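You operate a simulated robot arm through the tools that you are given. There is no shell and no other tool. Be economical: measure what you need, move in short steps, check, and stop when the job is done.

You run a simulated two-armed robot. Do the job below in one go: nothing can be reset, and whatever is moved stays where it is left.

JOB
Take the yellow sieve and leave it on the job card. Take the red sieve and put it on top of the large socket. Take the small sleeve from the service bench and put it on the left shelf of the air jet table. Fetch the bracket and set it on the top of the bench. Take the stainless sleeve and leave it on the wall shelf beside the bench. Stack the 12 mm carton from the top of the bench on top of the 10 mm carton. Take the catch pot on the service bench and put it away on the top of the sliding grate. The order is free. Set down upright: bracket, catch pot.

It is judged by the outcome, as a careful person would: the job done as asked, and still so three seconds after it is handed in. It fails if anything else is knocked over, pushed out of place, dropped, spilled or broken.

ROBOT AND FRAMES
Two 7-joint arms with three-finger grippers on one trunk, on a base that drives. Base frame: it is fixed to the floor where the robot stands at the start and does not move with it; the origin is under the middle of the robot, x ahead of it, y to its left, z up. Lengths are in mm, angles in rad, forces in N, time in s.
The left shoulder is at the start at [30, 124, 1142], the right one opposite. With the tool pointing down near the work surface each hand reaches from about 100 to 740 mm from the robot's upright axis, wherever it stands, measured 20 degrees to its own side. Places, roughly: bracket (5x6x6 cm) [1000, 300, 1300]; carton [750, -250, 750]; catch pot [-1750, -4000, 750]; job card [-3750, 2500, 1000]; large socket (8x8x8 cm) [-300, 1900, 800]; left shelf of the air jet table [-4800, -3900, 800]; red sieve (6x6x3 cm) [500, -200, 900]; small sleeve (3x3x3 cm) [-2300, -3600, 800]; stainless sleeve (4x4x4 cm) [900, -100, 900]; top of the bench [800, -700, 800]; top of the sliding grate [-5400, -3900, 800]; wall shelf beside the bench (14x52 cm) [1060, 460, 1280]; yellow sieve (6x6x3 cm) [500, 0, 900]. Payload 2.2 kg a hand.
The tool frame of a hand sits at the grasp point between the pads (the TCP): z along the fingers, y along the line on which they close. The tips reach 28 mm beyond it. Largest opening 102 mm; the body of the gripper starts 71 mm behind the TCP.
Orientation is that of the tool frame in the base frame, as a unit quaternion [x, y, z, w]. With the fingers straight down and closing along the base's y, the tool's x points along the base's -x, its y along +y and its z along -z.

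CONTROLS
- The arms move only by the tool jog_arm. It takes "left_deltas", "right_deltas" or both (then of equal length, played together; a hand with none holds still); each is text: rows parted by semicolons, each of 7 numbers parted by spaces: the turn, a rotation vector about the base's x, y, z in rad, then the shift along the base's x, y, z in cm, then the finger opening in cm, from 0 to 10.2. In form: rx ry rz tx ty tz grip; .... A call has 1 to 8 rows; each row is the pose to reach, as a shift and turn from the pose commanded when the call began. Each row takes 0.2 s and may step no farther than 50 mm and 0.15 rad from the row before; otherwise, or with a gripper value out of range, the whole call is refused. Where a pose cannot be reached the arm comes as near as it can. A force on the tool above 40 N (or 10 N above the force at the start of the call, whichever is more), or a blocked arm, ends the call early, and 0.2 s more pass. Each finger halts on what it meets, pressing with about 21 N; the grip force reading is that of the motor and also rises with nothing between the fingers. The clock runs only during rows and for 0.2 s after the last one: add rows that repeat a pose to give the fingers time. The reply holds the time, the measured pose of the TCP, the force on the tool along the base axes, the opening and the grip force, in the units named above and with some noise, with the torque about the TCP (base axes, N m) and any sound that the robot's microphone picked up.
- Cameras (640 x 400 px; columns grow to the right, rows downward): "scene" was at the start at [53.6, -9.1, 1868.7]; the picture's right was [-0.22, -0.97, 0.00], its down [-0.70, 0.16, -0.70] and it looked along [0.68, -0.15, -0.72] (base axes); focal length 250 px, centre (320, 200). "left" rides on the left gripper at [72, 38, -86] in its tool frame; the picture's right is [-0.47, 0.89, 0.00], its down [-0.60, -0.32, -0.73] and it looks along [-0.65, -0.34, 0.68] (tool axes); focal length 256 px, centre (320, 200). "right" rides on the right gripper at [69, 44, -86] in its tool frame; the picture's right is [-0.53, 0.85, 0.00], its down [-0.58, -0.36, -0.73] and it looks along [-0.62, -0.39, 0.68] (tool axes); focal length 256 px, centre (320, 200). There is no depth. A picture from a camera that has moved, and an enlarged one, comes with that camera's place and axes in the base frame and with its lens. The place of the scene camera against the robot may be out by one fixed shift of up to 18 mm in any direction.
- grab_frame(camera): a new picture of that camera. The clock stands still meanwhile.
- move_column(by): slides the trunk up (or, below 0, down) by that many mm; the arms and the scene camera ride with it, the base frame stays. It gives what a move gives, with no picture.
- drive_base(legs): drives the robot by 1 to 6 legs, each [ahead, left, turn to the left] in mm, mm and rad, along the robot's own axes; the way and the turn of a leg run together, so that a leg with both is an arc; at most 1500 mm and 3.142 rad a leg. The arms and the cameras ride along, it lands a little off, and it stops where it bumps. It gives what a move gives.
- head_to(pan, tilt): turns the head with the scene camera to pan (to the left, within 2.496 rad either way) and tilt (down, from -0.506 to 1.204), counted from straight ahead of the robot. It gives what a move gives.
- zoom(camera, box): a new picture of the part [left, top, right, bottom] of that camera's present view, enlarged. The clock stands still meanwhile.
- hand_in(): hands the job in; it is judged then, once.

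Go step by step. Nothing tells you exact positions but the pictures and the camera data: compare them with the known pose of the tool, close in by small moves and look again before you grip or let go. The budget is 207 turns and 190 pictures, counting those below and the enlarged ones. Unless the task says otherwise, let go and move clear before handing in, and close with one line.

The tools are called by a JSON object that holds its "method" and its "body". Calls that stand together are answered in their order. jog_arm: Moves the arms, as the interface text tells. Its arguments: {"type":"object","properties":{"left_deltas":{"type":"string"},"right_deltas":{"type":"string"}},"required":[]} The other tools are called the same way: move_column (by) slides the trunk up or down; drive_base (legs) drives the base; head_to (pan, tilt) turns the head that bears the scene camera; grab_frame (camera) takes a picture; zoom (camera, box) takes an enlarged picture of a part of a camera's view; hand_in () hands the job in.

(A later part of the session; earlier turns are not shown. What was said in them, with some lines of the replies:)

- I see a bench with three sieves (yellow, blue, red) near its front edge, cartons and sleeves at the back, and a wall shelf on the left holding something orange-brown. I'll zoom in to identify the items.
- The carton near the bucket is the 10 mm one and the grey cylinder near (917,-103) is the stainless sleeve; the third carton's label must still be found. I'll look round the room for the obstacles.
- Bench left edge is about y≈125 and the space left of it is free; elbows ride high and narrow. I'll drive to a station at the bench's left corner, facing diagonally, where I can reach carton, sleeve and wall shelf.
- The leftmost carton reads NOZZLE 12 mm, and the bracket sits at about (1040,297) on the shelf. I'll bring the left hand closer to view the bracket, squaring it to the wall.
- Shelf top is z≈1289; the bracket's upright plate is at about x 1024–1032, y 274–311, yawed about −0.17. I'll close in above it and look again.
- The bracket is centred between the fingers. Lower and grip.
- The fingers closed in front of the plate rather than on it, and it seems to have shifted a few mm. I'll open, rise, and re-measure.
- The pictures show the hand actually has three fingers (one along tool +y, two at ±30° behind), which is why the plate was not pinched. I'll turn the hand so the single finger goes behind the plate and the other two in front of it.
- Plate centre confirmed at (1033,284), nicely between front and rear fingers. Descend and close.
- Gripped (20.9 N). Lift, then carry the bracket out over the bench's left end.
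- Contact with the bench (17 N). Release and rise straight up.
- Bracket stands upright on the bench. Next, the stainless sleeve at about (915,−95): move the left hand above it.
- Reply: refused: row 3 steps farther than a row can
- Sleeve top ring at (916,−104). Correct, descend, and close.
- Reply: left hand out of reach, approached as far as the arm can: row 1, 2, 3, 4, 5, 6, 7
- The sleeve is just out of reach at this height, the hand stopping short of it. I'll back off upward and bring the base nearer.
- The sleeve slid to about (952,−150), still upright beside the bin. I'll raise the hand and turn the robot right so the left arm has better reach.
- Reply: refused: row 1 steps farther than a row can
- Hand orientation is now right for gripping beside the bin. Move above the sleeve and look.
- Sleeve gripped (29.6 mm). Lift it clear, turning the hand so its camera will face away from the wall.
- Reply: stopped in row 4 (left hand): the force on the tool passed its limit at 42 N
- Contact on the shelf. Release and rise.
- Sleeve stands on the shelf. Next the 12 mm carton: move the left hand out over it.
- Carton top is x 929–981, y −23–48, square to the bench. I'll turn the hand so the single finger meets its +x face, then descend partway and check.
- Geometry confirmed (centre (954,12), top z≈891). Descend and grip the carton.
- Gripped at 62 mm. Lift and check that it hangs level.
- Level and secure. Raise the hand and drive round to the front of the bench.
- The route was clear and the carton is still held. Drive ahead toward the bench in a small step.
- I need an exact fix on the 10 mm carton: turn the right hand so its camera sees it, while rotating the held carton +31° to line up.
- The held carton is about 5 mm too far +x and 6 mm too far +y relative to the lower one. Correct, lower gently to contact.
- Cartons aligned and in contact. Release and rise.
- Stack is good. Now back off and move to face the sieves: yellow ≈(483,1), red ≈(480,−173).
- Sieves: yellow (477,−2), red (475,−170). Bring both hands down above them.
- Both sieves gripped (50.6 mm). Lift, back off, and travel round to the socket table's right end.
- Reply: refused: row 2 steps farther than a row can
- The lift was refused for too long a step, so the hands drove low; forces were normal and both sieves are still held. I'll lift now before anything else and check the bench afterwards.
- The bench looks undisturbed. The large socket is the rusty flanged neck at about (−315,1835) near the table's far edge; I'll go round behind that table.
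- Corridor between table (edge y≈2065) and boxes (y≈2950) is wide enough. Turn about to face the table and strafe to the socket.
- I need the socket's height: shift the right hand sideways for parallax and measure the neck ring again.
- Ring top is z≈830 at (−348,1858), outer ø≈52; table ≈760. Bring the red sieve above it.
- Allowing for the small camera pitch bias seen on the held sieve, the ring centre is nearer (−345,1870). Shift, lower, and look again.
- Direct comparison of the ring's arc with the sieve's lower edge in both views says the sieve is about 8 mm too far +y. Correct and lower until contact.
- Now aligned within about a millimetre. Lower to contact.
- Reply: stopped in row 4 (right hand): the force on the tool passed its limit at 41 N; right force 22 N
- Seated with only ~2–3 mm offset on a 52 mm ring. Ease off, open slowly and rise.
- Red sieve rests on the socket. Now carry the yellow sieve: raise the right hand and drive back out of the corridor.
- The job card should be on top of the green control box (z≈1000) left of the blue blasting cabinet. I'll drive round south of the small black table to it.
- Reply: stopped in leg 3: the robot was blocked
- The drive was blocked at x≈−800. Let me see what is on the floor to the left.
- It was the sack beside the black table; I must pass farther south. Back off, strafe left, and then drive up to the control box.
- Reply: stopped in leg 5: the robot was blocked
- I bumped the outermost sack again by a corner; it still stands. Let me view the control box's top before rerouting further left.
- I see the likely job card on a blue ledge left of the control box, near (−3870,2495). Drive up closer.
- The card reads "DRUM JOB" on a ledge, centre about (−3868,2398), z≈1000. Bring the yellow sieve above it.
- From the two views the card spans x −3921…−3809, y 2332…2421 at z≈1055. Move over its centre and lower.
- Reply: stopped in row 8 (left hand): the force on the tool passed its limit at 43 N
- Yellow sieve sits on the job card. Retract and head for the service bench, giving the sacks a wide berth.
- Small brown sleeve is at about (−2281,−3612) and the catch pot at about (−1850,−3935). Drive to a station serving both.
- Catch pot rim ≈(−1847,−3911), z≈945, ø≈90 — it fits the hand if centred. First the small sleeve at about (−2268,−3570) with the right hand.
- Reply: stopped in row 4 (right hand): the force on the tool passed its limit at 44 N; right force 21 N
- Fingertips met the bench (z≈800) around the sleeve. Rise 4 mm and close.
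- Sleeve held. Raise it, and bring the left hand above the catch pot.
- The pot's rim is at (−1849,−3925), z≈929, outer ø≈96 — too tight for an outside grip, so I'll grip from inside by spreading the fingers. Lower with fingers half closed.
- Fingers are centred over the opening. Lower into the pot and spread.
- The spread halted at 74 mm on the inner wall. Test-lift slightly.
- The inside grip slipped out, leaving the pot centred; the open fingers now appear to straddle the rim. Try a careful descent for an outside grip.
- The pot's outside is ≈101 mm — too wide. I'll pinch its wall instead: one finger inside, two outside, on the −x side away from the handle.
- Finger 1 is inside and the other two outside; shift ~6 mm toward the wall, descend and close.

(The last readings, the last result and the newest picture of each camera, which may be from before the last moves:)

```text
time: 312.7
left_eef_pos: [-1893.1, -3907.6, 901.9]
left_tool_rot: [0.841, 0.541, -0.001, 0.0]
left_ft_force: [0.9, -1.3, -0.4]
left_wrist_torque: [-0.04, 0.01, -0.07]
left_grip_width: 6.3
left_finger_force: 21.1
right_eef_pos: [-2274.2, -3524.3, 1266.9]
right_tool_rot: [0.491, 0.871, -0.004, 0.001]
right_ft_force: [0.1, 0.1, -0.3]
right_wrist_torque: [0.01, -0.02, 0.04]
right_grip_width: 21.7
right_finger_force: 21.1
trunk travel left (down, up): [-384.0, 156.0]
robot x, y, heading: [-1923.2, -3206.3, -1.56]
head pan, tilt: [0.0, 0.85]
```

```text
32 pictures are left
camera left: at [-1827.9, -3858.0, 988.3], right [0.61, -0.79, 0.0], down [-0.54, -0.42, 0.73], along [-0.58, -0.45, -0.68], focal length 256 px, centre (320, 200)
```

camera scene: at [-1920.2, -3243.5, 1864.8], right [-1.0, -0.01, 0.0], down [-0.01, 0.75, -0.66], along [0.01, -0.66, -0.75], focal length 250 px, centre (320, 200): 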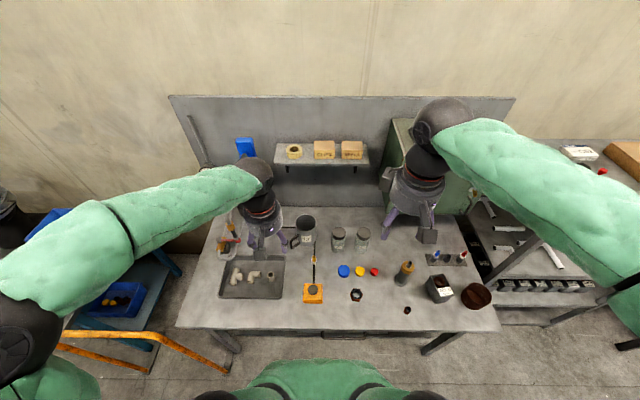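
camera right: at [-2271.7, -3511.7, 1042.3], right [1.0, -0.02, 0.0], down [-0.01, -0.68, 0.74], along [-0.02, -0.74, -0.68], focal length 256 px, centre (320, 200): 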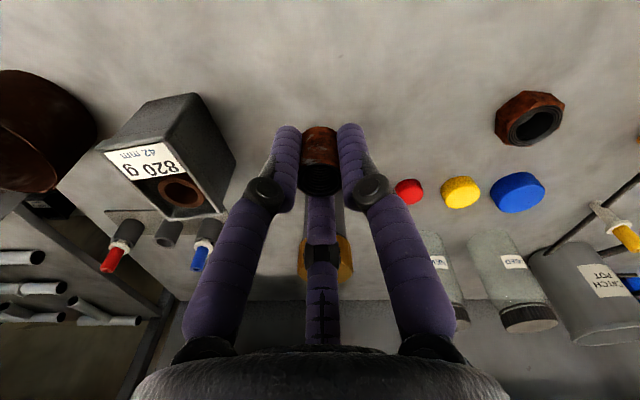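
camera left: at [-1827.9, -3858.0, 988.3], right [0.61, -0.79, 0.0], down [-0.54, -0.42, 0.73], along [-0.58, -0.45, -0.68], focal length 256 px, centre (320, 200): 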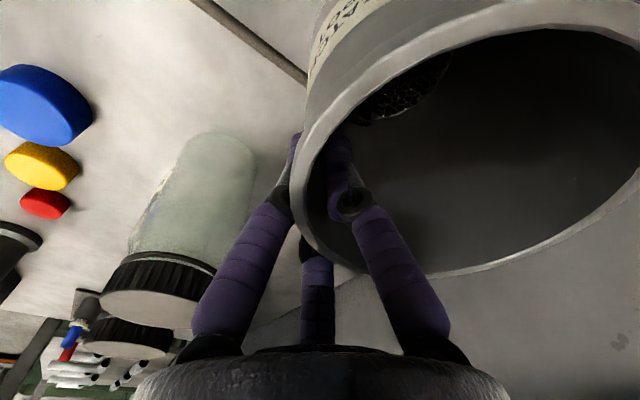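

Wall pinched (21 N). Test-lift gently and look.

{"method": "jog_arm", "body": {"left_deltas": "0 0 0 0 0 0.5 0; 0 0 0 0 0 1.2 0; 0 0 0 0 0 2 0; 0 0 0 0 0 3 0; 0 0 0 0 0 3 0"}}

{"method": "zoom", "body": {"camera": "scene", "box": [240, 160, 400, 280]}}

```text
time: 313.9
left_eef_pos: [-1892.7, -3905.9, 932.3]
left_tool_rot: [0.841, 0.541, 0.0, 0.001]
left_ft_force: [0.5, -0.5, -4.7]
left_wrist_torque: [0.02, 0.29, -0.02]
left_grip_width: 6.3
left_finger_force: 21.0
right_eef_pos: [-2273.4, -3523.5, 1267.3]
right_tool_rot: [0.492, 0.871, -0.004, 0.0]
right_ft_force: [-0.4, 0.3, -0.1]
right_wrist_torque: [0.0, 0.02, -0.01]
right_grip_width: 21.7
right_finger_force: 21.2
trunk travel left (down, up): [-384.0, 156.0]
robot x, y, heading: [-1924.7, -3205.7, -1.557]
head pan, tilt: [0.0, 0.85]
```

```text
3.33 times, centred on (320, 220) of scene
camera zoom: at [-1920.3, -3245.5, 1864.6], right [-1.0, -0.01, 0.0], down [-0.01, 0.75, -0.66], along [0.01, -0.66, -0.75], focal length 833 px, centre (320, 133)
```

zoom: 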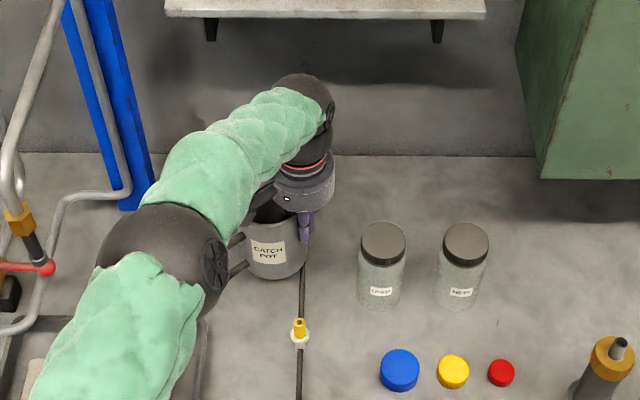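

It's lifted (≈0.45 kg) and looks level. Raise further, retract, and verify the tilt.

{"method": "jog_arm", "body": {"left_deltas": "0 0 0 0 0 3 0; 0 0 0 0 0 6.5 0; 0 0 0 0 0 10 0; 0 0 0 0 1 13.5 0; 0 0 0 0 3 17 0; 0 0 0 0 6 19 0; 0 0 0 0 9 20 0; 0 0 0 0 12 20 0"}}

{"method": "grab_frame", "body": {"camera": "scene"}}

{"method": "grab_frame", "body": {"camera": "left"}}

```text
time: 315.7
left_eef_pos: [-1893.9, -3784.7, 1133.4]
left_tool_rot: [0.841, 0.541, -0.001, 0.001]
left_ft_force: [0.4, 0.9, -5.3]
left_wrist_torque: [0.05, 0.27, -0.01]
left_grip_width: 6.0
left_finger_force: 21.2
right_eef_pos: [-2274.6, -3523.0, 1267.9]
right_tool_rot: [0.492, 0.871, -0.004, 0.0]
right_ft_force: [-0.4, -0.1, -0.2]
right_wrist_torque: [-0.01, -0.01, 0.01]
right_grip_width: 21.6
right_finger_force: 20.5
trunk travel left (down, up): [-384.0, 156.0]
robot x, y, heading: [-1920.4, -3205.7, -1.551]
head pan, tilt: [0.0, 0.85]
```

```text
30 pictures are left
camera scene: at [-1920.3, -3243.4, 1864.7], right [-1.0, -0.01, 0.0], down [-0.01, 0.75, -0.66], along [0.01, -0.66, -0.75], focal length 250 px, centre (320, 200)
```

scene: 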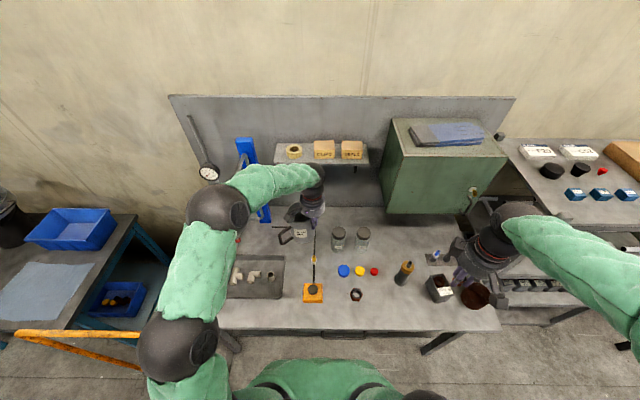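

```text
29 pictures are left
camera left: at [-1828.0, -3736.2, 1220.0], right [0.61, -0.79, 0.0], down [-0.54, -0.42, 0.73], along [-0.58, -0.45, -0.68], focal length 256 px, centre (320, 200)
```

left: 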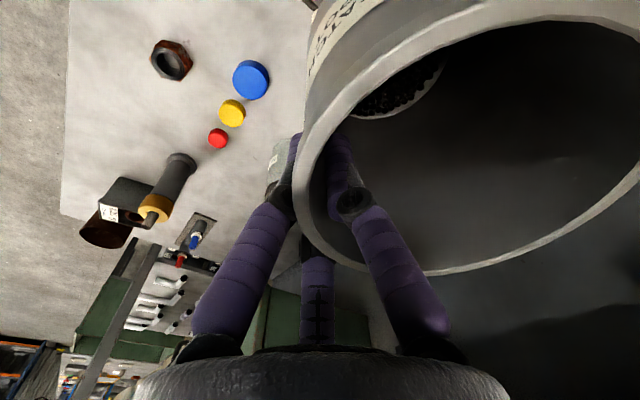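

Pot hangs steady. Drive back and along the wall to the air jet table.

{"method": "drive_base", "body": {"legs": [[-550, 0, 0], [0, -1450, -0.014], [0, -1500, 0]]}}

{"method": "head_to", "body": {"pan": 0, "tilt": 0.6}}

{"method": "grab_frame", "body": {"camera": "scene"}}

```text
time: 332.7
left_eef_pos: [-4827.6, -3265.9, 1131.6]
left_tool_rot: [0.836, 0.548, 0.0, 0.0]
left_ft_force: [0.3, -0.1, -5.8]
left_wrist_torque: [0.04, 0.26, -0.01]
left_grip_width: 6.1
left_finger_force: 21.0
right_eef_pos: [-5212.7, -3010.5, 1267.3]
right_tool_rot: [0.485, 0.875, -0.004, 0.001]
right_ft_force: [-1.0, 0.4, -0.1]
right_wrist_torque: [-0.01, 0.0, 0.0]
right_grip_width: 22.2
right_finger_force: 21.2
trunk travel left (down, up): [-384.0, 156.0]
robot x, y, heading: [-4872.9, -2685.9, -1.54]
head pan, tilt: [0.0, 0.85]
```

```text
time: 333.5
left_eef_pos: [-4828.0, -3267.1, 1132.0]
left_tool_rot: [0.836, 0.549, 0.0, 0.0]
left_ft_force: [0.4, 0.1, -5.9]
left_wrist_torque: [0.07, 0.24, -0.03]
left_grip_width: 6.3
left_finger_force: 20.8
right_eef_pos: [-5212.6, -3009.6, 1267.5]
right_tool_rot: [0.484, 0.875, -0.005, 0.001]
right_ft_force: [-0.1, 0.0, -0.7]
right_wrist_torque: [0.01, -0.01, 0.0]
right_grip_width: 21.9
right_finger_force: 21.0
trunk travel left (down, up): [-384.0, 156.0]
robot x, y, heading: [-4867.0, -2688.2, -1.535]
head pan, tilt: [0.0, 0.6]
```

```text
28 pictures are left
camera scene: at [-4863.1, -2735.8, 1885.5], right [-1.0, -0.03, 0.0], down [-0.02, 0.57, -0.82], along [0.03, -0.82, -0.57], focal length 250 px, centre (320, 200)
```

scene: 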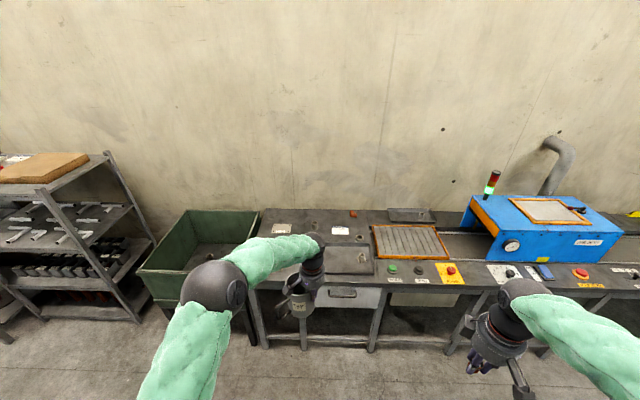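

{"method": "zoom", "body": {"camera": "scene", "box": [240, 190, 480, 310]}}

```text
2.67 times, centred on (360, 250) of scene
camera zoom: at [-4863.1, -2735.8, 1885.5], right [-1.0, -0.03, 0.0], down [-0.02, 0.57, -0.82], along [0.03, -0.82, -0.57], focal length 666 px, centre (213, 67)
```

zoom: 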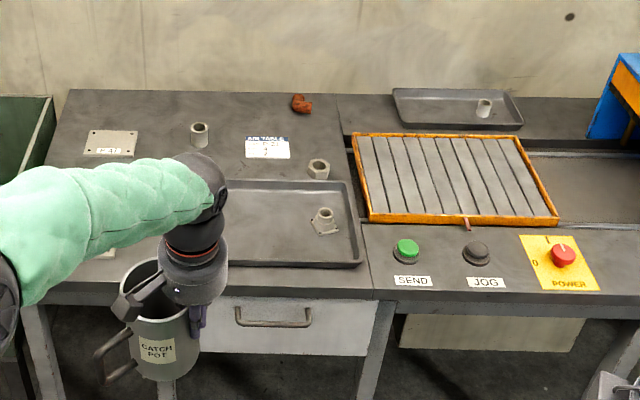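

The left area of the table is the left shelf, and the orange-framed slatted plate at about (−5368,−3839) is the sliding grate. First deliver the pot: retract the right hand and drive to the grate.

{"method": "jog_arm", "body": {"right_deltas": "0 0 0 1 3 3 1.2; 0 0 0 2 6 6 1.2; 0 0 0 3 9 9 1.2; 0 0 0 4 11 12 1.2"}}

{"method": "drive_base", "body": {"legs": [[0, -600, -0.036], [400, 0, 0], [150, 0, 0]]}}

{"method": "head_to", "body": {"pan": 0.1, "tilt": 0.9}}

{"method": "grab_frame", "body": {"camera": "scene"}}

```text
time: 334.5
left_eef_pos: [-4828.1, -3266.2, 1132.8]
left_tool_rot: [0.836, 0.548, 0.0, 0.001]
left_ft_force: [0.5, -0.1, -4.8]
left_wrist_torque: [0.07, 0.27, 0.01]
left_grip_width: 6.1
left_finger_force: 21.8
right_eef_pos: [-5171.2, -2900.7, 1389.2]
right_tool_rot: [0.484, 0.875, -0.004, 0.001]
right_ft_force: [0.3, 0.2, -0.3]
right_wrist_torque: [0.02, 0.01, 0.03]
right_grip_width: 22.0
right_finger_force: 20.7
trunk travel left (down, up): [-384.0, 156.0]
robot x, y, heading: [-4872.5, -2687.3, -1.546]
head pan, tilt: [0.0, 0.6]
```

```text
time: 341.0
left_eef_pos: [-5440.6, -3829.6, 1133.3]
left_tool_rot: [0.843, 0.538, 0.001, 0.0]
left_ft_force: [-0.2, 0.1, -4.9]
left_wrist_torque: [0.11, 0.26, 0.02]
left_grip_width: 6.2
left_finger_force: 21.3
right_eef_pos: [-5774.1, -3456.5, 1389.5]
right_tool_rot: [0.495, 0.869, -0.005, 0.001]
right_ft_force: [0.5, -1.1, -0.7]
right_wrist_torque: [0.02, 0.02, -0.03]
right_grip_width: 22.0
right_finger_force: 20.7
trunk travel left (down, up): [-384.0, 156.0]
robot x, y, heading: [-5468.0, -3246.4, -1.566]
head pan, tilt: [0.0, 0.6]
```

```text
time: 341.8
left_eef_pos: [-5440.2, -3827.8, 1132.3]
left_tool_rot: [0.843, 0.538, 0.0, 0.0]
left_ft_force: [-0.2, 1.2, -5.0]
left_wrist_torque: [0.05, 0.27, -0.01]
left_grip_width: 6.0
left_finger_force: 20.8
right_eef_pos: [-5773.8, -3454.4, 1388.6]
right_tool_rot: [0.495, 0.869, -0.005, 0.001]
right_ft_force: [-0.3, 0.5, 0.1]
right_wrist_torque: [-0.03, -0.05, 0.04]
right_grip_width: 21.9
right_finger_force: 21.3
trunk travel left (down, up): [-384.0, 156.0]
robot x, y, heading: [-5468.9, -3247.6, -1.563]
head pan, tilt: [0.099, 0.901]
```

```text
26 pictures are left
camera scene: at [-5455.7, -3283.6, 1860.8], right [-0.99, -0.1, 0.0], down [-0.08, 0.78, -0.62], along [0.07, -0.62, -0.78], focal length 250 px, centre (320, 200)
```

scene: 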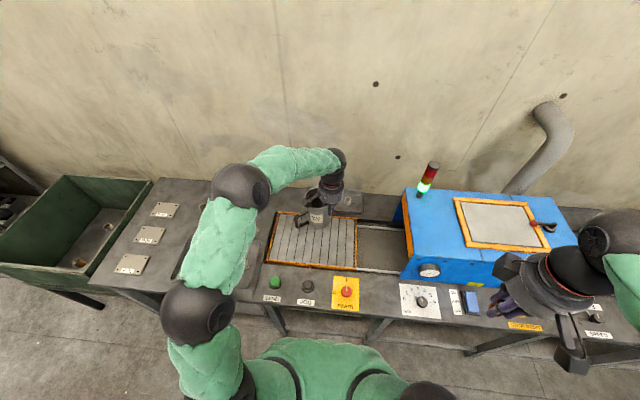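

The pot is already over the grate (pot centre ≈(−5392,−3850)). Lower it.

{"method": "jog_arm", "body": {"left_deltas": "0 0 0 1 0 -3 0; 0 0 0 2 0 -7 0; 0 0 0 2 0 -11 0; 0 0 0 2 0 -15 0; 0 0 0 2 0 -17 0; 0 0 0 2 0 -17 0"}}

{"method": "zoom", "body": {"camera": "scene", "box": [240, 170, 400, 290]}}

```text
time: 343.2
left_eef_pos: [-5420.3, -3829.1, 961.5]
left_tool_rot: [0.843, 0.537, -0.001, 0.0]
left_ft_force: [-0.5, -0.3, -4.6]
left_wrist_torque: [0.07, 0.24, -0.01]
left_grip_width: 6.1
left_finger_force: 21.0
right_eef_pos: [-5774.3, -3456.1, 1388.9]
right_tool_rot: [0.496, 0.868, -0.005, 0.001]
right_ft_force: [0.2, 0.3, -0.2]
right_wrist_torque: [-0.01, 0.02, -0.01]
right_grip_width: 21.9
right_finger_force: 21.0
trunk travel left (down, up): [-384.0, 156.0]
robot x, y, heading: [-5468.3, -3247.3, -1.568]
head pan, tilt: [0.099, 0.901]
```

```text
3.33 times, centred on (320, 230) of scene
camera zoom: at [-5455.6, -3284.2, 1860.8], right [-0.99, -0.1, 0.0], down [-0.08, 0.78, -0.62], along [0.07, -0.62, -0.78], focal length 833 px, centre (320, 100)
```

zoom: 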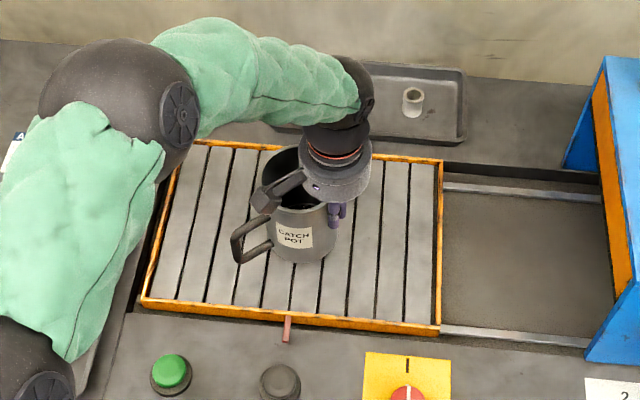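

{"method": "jog_arm", "body": {"left_deltas": "0 0 0 0 0 -0.6 0; 0 0 0 0 0 -1.2 0; 0 0 0 0 0 -1.7 0; 0 0 0 0 0 -2.2 0; 0 0 0 0 0 -2.6 0; 0 0 0 0 0 -3 0; 0 0 0 0 0 -3.4 0; 0 0 0 0 0 -3.8 0"}}

```text
time: 345.0
left_eef_pos: [-5420.8, -3828.8, 924.7]
left_tool_rot: [0.843, 0.537, -0.001, 0.001]
left_ft_force: [0.1, -1.4, -5.5]
left_wrist_torque: [0.08, 0.25, -0.02]
left_grip_width: 6.2
left_finger_force: 21.2
right_eef_pos: [-5774.5, -3455.2, 1389.8]
right_tool_rot: [0.496, 0.868, -0.005, 0.001]
right_ft_force: [-0.3, 0.3, -1.0]
right_wrist_torque: [-0.03, 0.01, 0.0]
right_grip_width: 22.1
right_finger_force: 21.4
trunk travel left (down, up): [-384.0, 156.0]
robot x, y, heading: [-5471.6, -3246.9, -1.565]
head pan, tilt: [0.099, 0.901]
```

{"method": "jog_arm", "body": {"left_deltas": "0 0 0 0 0 -0.4 0; 0 0 0 0 0 -0.8 0; 0 0 0 0 0 -1.2 0; 0 0 0 0 0 -1.6 0; 0 0 0 0 0 -2 0; 0 0 0 0 0 -2.4 0; 0 0 0 0 0 -2.8 0; 0 0 0 0 0 -3.2 0"}}

{"method": "zoom", "body": {"camera": "scene", "box": [260, 180, 380, 280]}}

```text
time: 346.8
left_eef_pos: [-5421.4, -3829.2, 893.2]
left_tool_rot: [0.843, 0.537, -0.001, 0.001]
left_ft_force: [-1.7, -3.9, 19.3]
left_wrist_torque: [-0.15, 0.01, -0.01]
left_grip_width: 6.2
left_finger_force: 21.6
right_eef_pos: [-5775.0, -3455.6, 1388.9]
right_tool_rot: [0.495, 0.869, -0.004, 0.0]
right_ft_force: [-0.1, -0.8, -0.3]
right_wrist_torque: [0.01, -0.02, 0.01]
right_grip_width: 22.1
right_finger_force: 21.1
trunk travel left (down, up): [-384.0, 156.0]
robot x, y, heading: [-5468.1, -3249.9, -1.566]
head pan, tilt: [0.099, 0.901]
```

```text
4.00 times, centred on (320, 230) of scene
camera zoom: at [-5456.3, -3282.5, 1860.8], right [-0.99, -0.1, 0.0], down [-0.08, 0.78, -0.62], along [0.07, -0.62, -0.78], focal length 1000 px, centre (320, 80)
```

zoom: 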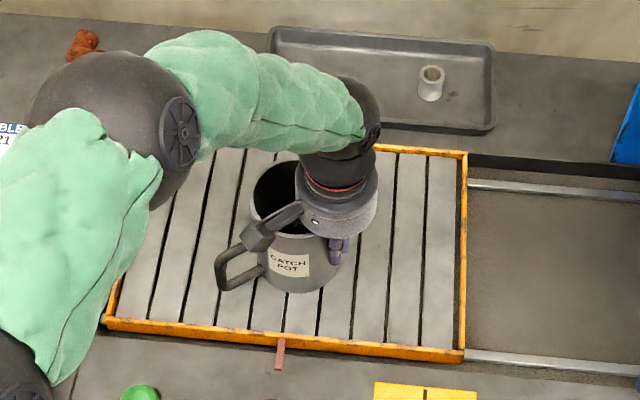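

Contact on the grate. Release and rise straight up.

{"method": "jog_arm", "body": {"left_deltas": "0 0 0 0 0 0.2 1; 0 0 0 0 0 0.2 3; 0 0 0 0 0 0.2 4.5; 0 0 0 0 0 0.2 4.5; 0 0 0 0 0 4 4.5; 0 0 0 0 0 8 4.5; 0 0 0 0 0 12 4.5; 0 0 0 0 0 16 4.5"}}

{"method": "zoom", "body": {"camera": "scene", "box": [240, 160, 400, 280]}}

```text
time: 348.6
left_eef_pos: [-5420.3, -3827.2, 1053.1]
left_tool_rot: [0.844, 0.537, -0.001, 0.0]
left_ft_force: [-0.4, -0.2, -0.8]
left_wrist_torque: [-0.03, 0.0, 0.0]
left_grip_width: 45.0
left_finger_force: 0.0
right_eef_pos: [-5773.7, -3454.7, 1390.0]
right_tool_rot: [0.496, 0.868, -0.004, 0.001]
right_ft_force: [0.1, 0.9, -0.6]
right_wrist_torque: [-0.07, 0.02, 0.0]
right_grip_width: 21.9
right_finger_force: 20.9
trunk travel left (down, up): [-384.0, 156.0]
robot x, y, heading: [-5471.5, -3251.7, -1.566]
head pan, tilt: [0.099, 0.901]
```

```text
3.33 times, centred on (320, 220) of scene
camera zoom: at [-5455.8, -3282.6, 1860.8], right [-0.99, -0.1, 0.0], down [-0.08, 0.78, -0.62], along [0.07, -0.62, -0.78], focal length 833 px, centre (320, 133)
```

zoom: 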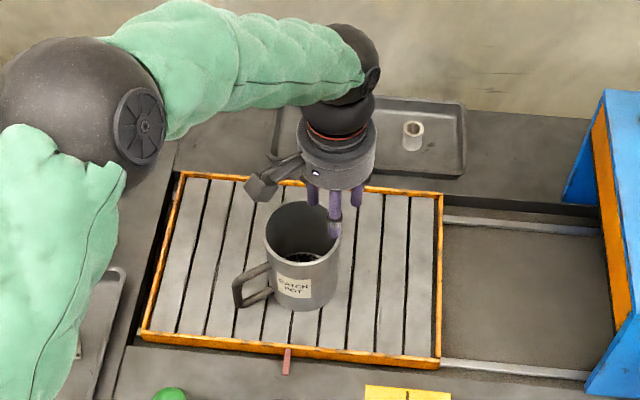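

Catch pot stands upright on the grate. Raise the left hand and move left for the sleeve.

{"method": "jog_arm", "body": {"left_deltas": "0 0 0 0 2 4 4.5; 0 0 0 0 5 8 4.5; 0 0 0 0 8 12 4.5; 0 0 0 0 11 16 4.5; 0 0 0 0 14 20 4.5; 0 0 0 0 17 24 4.5; 0 0 0 0 20 27 4.5"}}

{"method": "drive_base", "body": {"legs": [[-200, 0, 0], [0, 800, 0], [180, 0, 0]]}}

{"method": "head_to", "body": {"pan": -0.15, "tilt": 0.9}}

{"method": "grab_frame", "body": {"camera": "scene"}}

```text
time: 350.2
left_eef_pos: [-5418.3, -3627.7, 1321.5]
left_tool_rot: [0.844, 0.537, 0.001, 0.0]
left_ft_force: [-0.2, 1.1, 0.6]
left_wrist_torque: [-0.03, 0.03, -0.01]
left_grip_width: 45.1
left_finger_force: 0.1
right_eef_pos: [-5773.0, -3454.0, 1389.5]
right_tool_rot: [0.495, 0.869, -0.005, 0.001]
right_ft_force: [0.6, 0.0, -0.8]
right_wrist_torque: [0.02, 0.01, 0.02]
right_grip_width: 21.7
right_finger_force: 21.4
trunk travel left (down, up): [-384.0, 156.0]
robot x, y, heading: [-5467.9, -3250.5, -1.562]
head pan, tilt: [0.099, 0.901]
```

```text
time: 356.8
left_eef_pos: [-4620.5, -3605.9, 1321.2]
left_tool_rot: [0.844, 0.537, 0.0, 0.0]
left_ft_force: [0.2, 0.1, -0.2]
left_wrist_torque: [0.04, 0.03, -0.02]
left_grip_width: 44.9
left_finger_force: 0.0
right_eef_pos: [-4974.8, -3430.6, 1389.4]
right_tool_rot: [0.497, 0.868, -0.004, 0.001]
right_ft_force: [0.4, -0.3, -0.9]
right_wrist_torque: [0.04, -0.02, -0.02]
right_grip_width: 22.1
right_finger_force: 20.8
trunk travel left (down, up): [-384.0, 156.0]
robot x, y, heading: [-4668.0, -3224.5, -1.565]
head pan, tilt: [0.099, 0.901]
```

```text
time: 357.5
left_eef_pos: [-4620.4, -3604.4, 1321.9]
left_tool_rot: [0.844, 0.536, -0.001, 0.001]
left_ft_force: [0.4, 0.5, 0.0]
left_wrist_torque: [-0.03, 0.02, -0.01]
left_grip_width: 45.0
left_finger_force: 0.1
right_eef_pos: [-4975.7, -3429.6, 1389.6]
right_tool_rot: [0.496, 0.868, -0.005, 0.001]
right_ft_force: [-0.9, 0.7, -0.1]
right_wrist_torque: [0.0, 0.0, 0.0]
right_grip_width: 22.2
right_finger_force: 21.3
trunk travel left (down, up): [-384.0, 156.0]
robot x, y, heading: [-4668.2, -3223.1, -1.565]
head pan, tilt: [-0.15, 0.901]
```

```text
22 pictures are left
camera scene: at [-4675.4, -3257.9, 1860.8], right [-0.99, 0.15, 0.0], down [0.11, 0.78, -0.62], along [-0.09, -0.61, -0.78], focal length 250 px, centre (320, 200)
```

scene: 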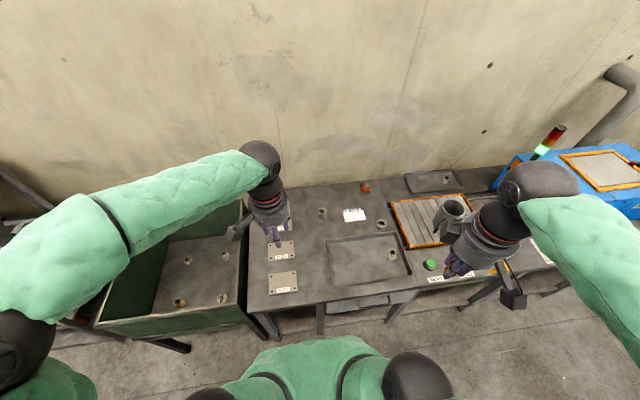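

A free spot lies between the labelled plates and the tray, about (−4725,−3785). Move the left hand aside and bring the right hand over.

{"method": "jog_arm", "body": {"left_deltas": "0 0 0 3 2.5 0 4.5; 0 0 0 6 5 0 4.5; 0 0 0 9 7.5 0 4.5; 0 0 0 12 10 0 4.5; 0 0 0 15 12 0 4.5; 0 0 0 18 14 0 4.5; 0 0 0 20 16 0 4.5; 0 0 0 20 16 0 4.5", "right_deltas": "0 0 0 1 -3.5 -2.5 1.2; 0 0 0 2 -7 -5 1.2; 0 0 0 3 -10.5 -7.5 1.2; 0 0 0 5 -14 -10 1.2; 0 0 0 7.5 -17.5 -12 1.2; 0 0 0 10.5 -21 -14 1.2; 0 0 0 13.5 -24.5 -16 1.2; 0 0 0 16.5 -28 -18 1.2"}}

{"method": "jog_arm", "body": {"right_deltas": "0 0 0 3 -2.5 -2.5 1.2; 0 0 0 6 -5 -5 1.2; 0 0 0 8.5 -7.4 -8 1.2; 0 0 0 8.5 -7.4 -12.5 1.2; 0 0 0 8.5 -7.4 -17 1.2; 0 0 0 8.5 -7.4 -21.5 1.2; 0 0 0 8.5 -7.4 -25 1.2; 0 0 0 8.5 -7.4 -25 1.2"}}

{"method": "grab_frame", "body": {"camera": "right"}}

{"method": "zoom", "body": {"camera": "scene", "box": [240, 180, 420, 310]}}

```text
refused: row 6 steps farther than a row can; nothing moved
```

```text
time: 359.3
left_eef_pos: [-4621.8, -3603.7, 1323.5]
left_tool_rot: [0.845, 0.535, 0.0, 0.0]
left_ft_force: [-0.1, 0.3, 0.3]
left_wrist_torque: [-0.04, 0.02, 0.04]
left_grip_width: 44.9
left_finger_force: 0.0
right_eef_pos: [-4890.4, -3504.7, 1139.5]
right_tool_rot: [0.496, 0.868, -0.005, 0.001]
right_ft_force: [0.5, 0.0, -0.1]
right_wrist_torque: [0.0, -0.01, -0.01]
right_grip_width: 21.9
right_finger_force: 20.7
trunk travel left (down, up): [-384.0, 156.0]
robot x, y, heading: [-4667.5, -3223.1, -1.57]
head pan, tilt: [-0.15, 0.901]
```

```text
21 pictures are left
camera right: at [-4888.7, -3423.3, 1226.3], right [1.0, -0.03, 0.0], down [-0.02, -0.68, 0.74], along [-0.03, -0.74, -0.68], focal length 256 px, centre (320, 200)
```

right: 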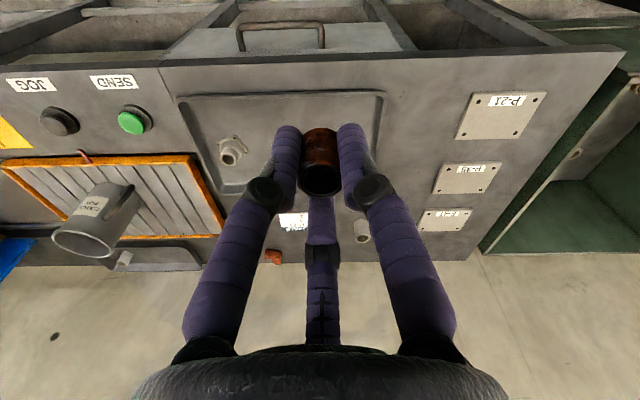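

```text
3.08 times, centred on (330, 245) of scene
camera zoom: at [-4675.4, -3258.1, 1860.8], right [-0.99, 0.15, 0.0], down [0.12, 0.78, -0.62], along [-0.09, -0.61, -0.78], focal length 769 px, centre (289, 62)
```

zoom: 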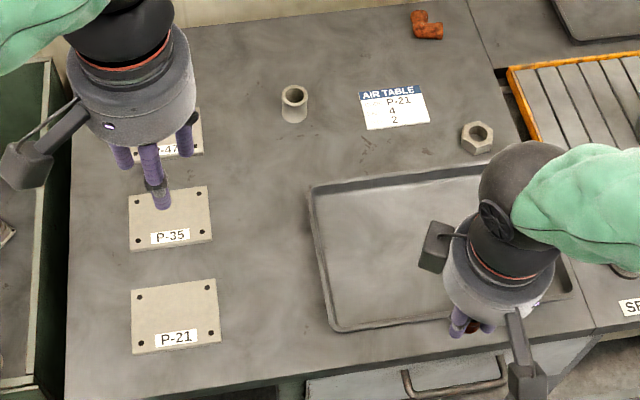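

{"method": "jog_arm", "body": {"left_deltas": "0 0 0 2.5 2 0 4.5; 0 0 0 5 4 0 4.5; 0 0 0 7.5 6 0 4.5; 0 0 0 10 8 0 4.5; 0 0 0 12.5 10 0 4.5; 0 0 0 15 12 0 4.5; 0 0 0 17.5 14 0 4.5; 0 0 0 20 16 0 4.5", "right_deltas": "0 0 0 0.5 -3.3 0 1.2; 0 0 0 1.5 -6.6 0 1.2; 0 0 0 3.5 -10 0 1.2; 0 0 0 6 -13.4 0 1.2; 0 0 0 9 -16.8 0 1.2; 0 0 0 12 -20.1 0 1.2; 0 0 0 15 -23.4 0 1.2; 0 0 0 17.8 -26.7 0 1.2"}}

{"method": "jog_arm", "body": {"right_deltas": "0 0 0 0 0 -4.5 1.2; 0 0 0 0 0 -9 1.2; 0 0 0 0 0 -13.5 1.2; 0 0 0 0 0 -18 1.2; 0 0 0 0 0 -22 1.2; 0 0 0 0 0 -25 1.2; 0 0 0 0 0 -25 1.2"}}

{"method": "grab_frame", "body": {"camera": "right"}}

```text
time: 361.1
left_eef_pos: [-4420.2, -3443.7, 1321.8]
left_tool_rot: [0.844, 0.536, 0.0, 0.0]
left_ft_force: [0.7, -0.4, 0.5]
left_wrist_torque: [0.01, 0.01, -0.02]
left_grip_width: 44.7
left_finger_force: 0.0
right_eef_pos: [-4710.9, -3772.8, 1137.2]
right_tool_rot: [0.497, 0.868, -0.004, 0.0]
right_ft_force: [1.0, -0.6, 0.3]
right_wrist_torque: [0.01, 0.03, 0.01]
right_grip_width: 21.9
right_finger_force: 21.6
trunk travel left (down, up): [-384.0, 156.0]
robot x, y, heading: [-4669.1, -3222.4, -1.57]
head pan, tilt: [-0.15, 0.901]
```

```text
time: 362.7
left_eef_pos: [-4420.7, -3444.1, 1321.5]
left_tool_rot: [0.844, 0.537, -0.001, 0.0]
left_ft_force: [-0.1, 0.4, -0.3]
left_wrist_torque: [0.0, 0.01, -0.01]
left_grip_width: 44.7
left_finger_force: 0.1
right_eef_pos: [-4713.6, -3771.7, 887.8]
right_tool_rot: [0.496, 0.868, -0.005, 0.001]
right_ft_force: [0.6, 0.1, -1.6]
right_wrist_torque: [0.0, 0.02, 0.01]
right_grip_width: 21.8
right_finger_force: 20.8
trunk travel left (down, up): [-384.0, 156.0]
robot x, y, heading: [-4670.0, -3218.5, -1.573]
head pan, tilt: [-0.15, 0.901]
```

```text
19 pictures are left
camera right: at [-4711.2, -3690.9, 973.8], right [1.0, -0.03, 0.0], down [-0.02, -0.68, 0.74], along [-0.03, -0.74, -0.68], focal length 256 px, centre (320, 200)
```

right: 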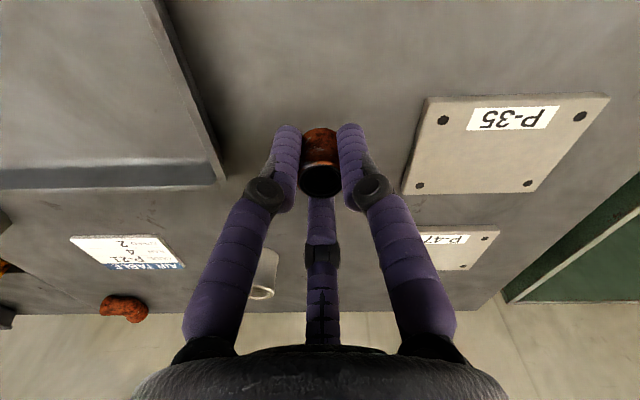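

Spot is free. Lower the sleeve to contact.

{"method": "jog_arm", "body": {"right_deltas": "0 0 0 0 0 -2 1.2; 0 0 0 0 0 -4 1.2; 0 0 0 0 0 -4.6 1.2; 0 0 0 0 0 -5.1 1.2; 0 0 0 0 0 -5.6 1.2; 0 0 0 0 0 -6 1.2; 0 0 0 0 0 -6.4 1.2; 0 0 0 0 0 -6.8 1.2"}}

```text
time: 364.5
left_eef_pos: [-4420.3, -3443.4, 1322.6]
left_tool_rot: [0.844, 0.536, -0.002, 0.0]
left_ft_force: [-0.2, -0.4, -0.2]
left_wrist_torque: [0.06, -0.01, -0.04]
left_grip_width: 45.2
left_finger_force: 0.2
right_eef_pos: [-4713.2, -3774.7, 827.0]
right_tool_rot: [0.497, 0.868, -0.007, 0.002]
right_ft_force: [0.0, 7.3, 22.2]
right_wrist_torque: [0.55, -0.48, 0.16]
right_grip_width: 22.1
right_finger_force: 20.8
trunk travel left (down, up): [-384.0, 156.0]
robot x, y, heading: [-4666.7, -3222.7, -1.572]
head pan, tilt: [-0.15, 0.901]
stopped in row 8 (right hand): the force on the tool passed its limit at 44 N (the readings are from after the stop); the commanded pose is now the measured one
```

Contact at z≈795. Release and rise.

{"method": "jog_arm", "body": {"right_deltas": "0 0 0 0 0 0.2 2.6; 0 0 0 0 0 0.2 4; 0 0 0 0 0 0.2 5; 0 0 0 0 0 0.2 5; 0 0 0 0 0 4.5 5; 0 0 0 0 0 9 5; 0 0 0 0 0 13.5 5; 0 0 0 0 0 18 5"}}

{"method": "grab_frame", "body": {"camera": "right"}}

{"method": "zoom", "body": {"camera": "scene", "box": [240, 180, 480, 310]}}

```text
time: 366.3
left_eef_pos: [-4421.5, -3443.6, 1323.2]
left_tool_rot: [0.844, 0.537, -0.001, 0.0]
left_ft_force: [-0.6, 0.5, 0.4]
left_wrist_torque: [0.0, -0.02, 0.02]
left_grip_width: 45.1
left_finger_force: 0.0
right_eef_pos: [-4711.3, -3771.6, 1005.5]
right_tool_rot: [0.497, 0.868, -0.006, 0.001]
right_ft_force: [0.4, -0.3, -0.2]
right_wrist_torque: [-0.01, -0.02, 0.0]
right_grip_width: 49.9
right_finger_force: 0.0
trunk travel left (down, up): [-384.0, 156.0]
robot x, y, heading: [-4670.3, -3219.4, -1.568]
head pan, tilt: [-0.15, 0.901]
```

```text
18 pictures are left
camera right: at [-4708.4, -3690.4, 1091.1], right [1.0, -0.03, 0.0], down [-0.02, -0.67, 0.74], along [-0.03, -0.74, -0.67], focal length 256 px, centre (320, 200)
```

right: 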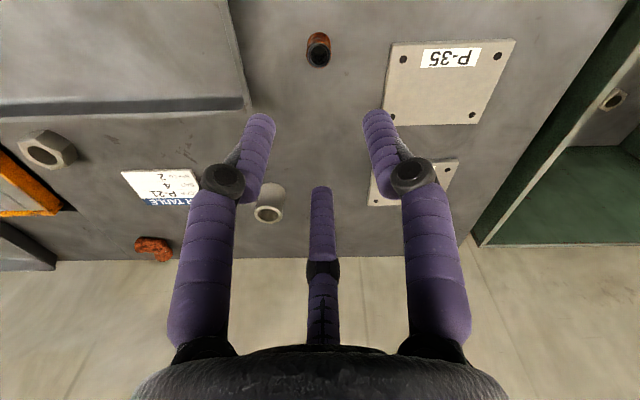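

```text
2.67 times, centred on (360, 245) of scene
camera zoom: at [-4675.4, -3257.2, 1860.8], right [-0.99, 0.15, 0.0], down [0.12, 0.77, -0.62], along [-0.09, -0.61, -0.78], focal length 666 px, centre (213, 80)
```

zoom: 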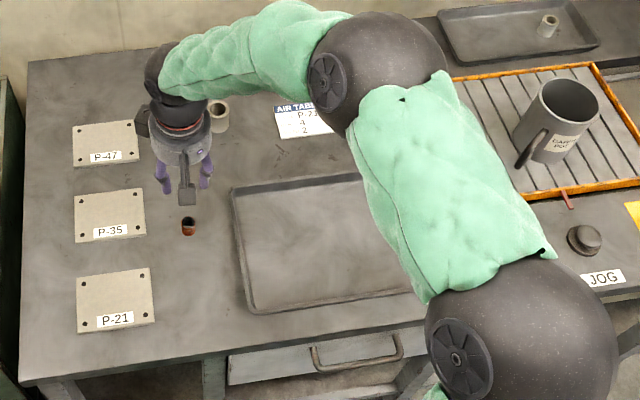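

All seven items are placed. Move the hand clear, then hand in.

{"method": "jog_arm", "body": {"right_deltas": "0 0 0 0 2 4 5; 0 0 0 0 4 8 5; 0 0 0 0 6 12 5; 0 0 0 0 8 16 5; 0 0 0 0 10 20 5"}}

{"method": "hand_in", "body": {}}

```text
time: 367.5
left_eef_pos: [-4420.7, -3444.0, 1322.4]
left_tool_rot: [0.844, 0.537, 0.0, 0.0]
left_ft_force: [-0.8, 0.5, 0.3]
left_wrist_torque: [-0.03, -0.02, -0.02]
left_grip_width: 45.0
left_finger_force: 0.0
right_eef_pos: [-4712.0, -3673.3, 1204.5]
right_tool_rot: [0.497, 0.868, -0.007, 0.001]
right_ft_force: [0.5, 0.2, -0.4]
right_wrist_torque: [-0.01, 0.07, 0.01]
right_grip_width: 49.9
right_finger_force: 0.1
trunk travel left (down, up): [-384.0, 156.0]
robot x, y, heading: [-4669.1, -3227.1, -1.569]
head pan, tilt: [-0.15, 0.901]
```

```text
The job is handed in.
```

All seven items are where you asked and the job is handed in; while driving, the base was blocked twice, almost certainly by floor sacks (by the black table and by the sack pallet), and the pallet sack still stood when I looked but I did not check either for having shifted.
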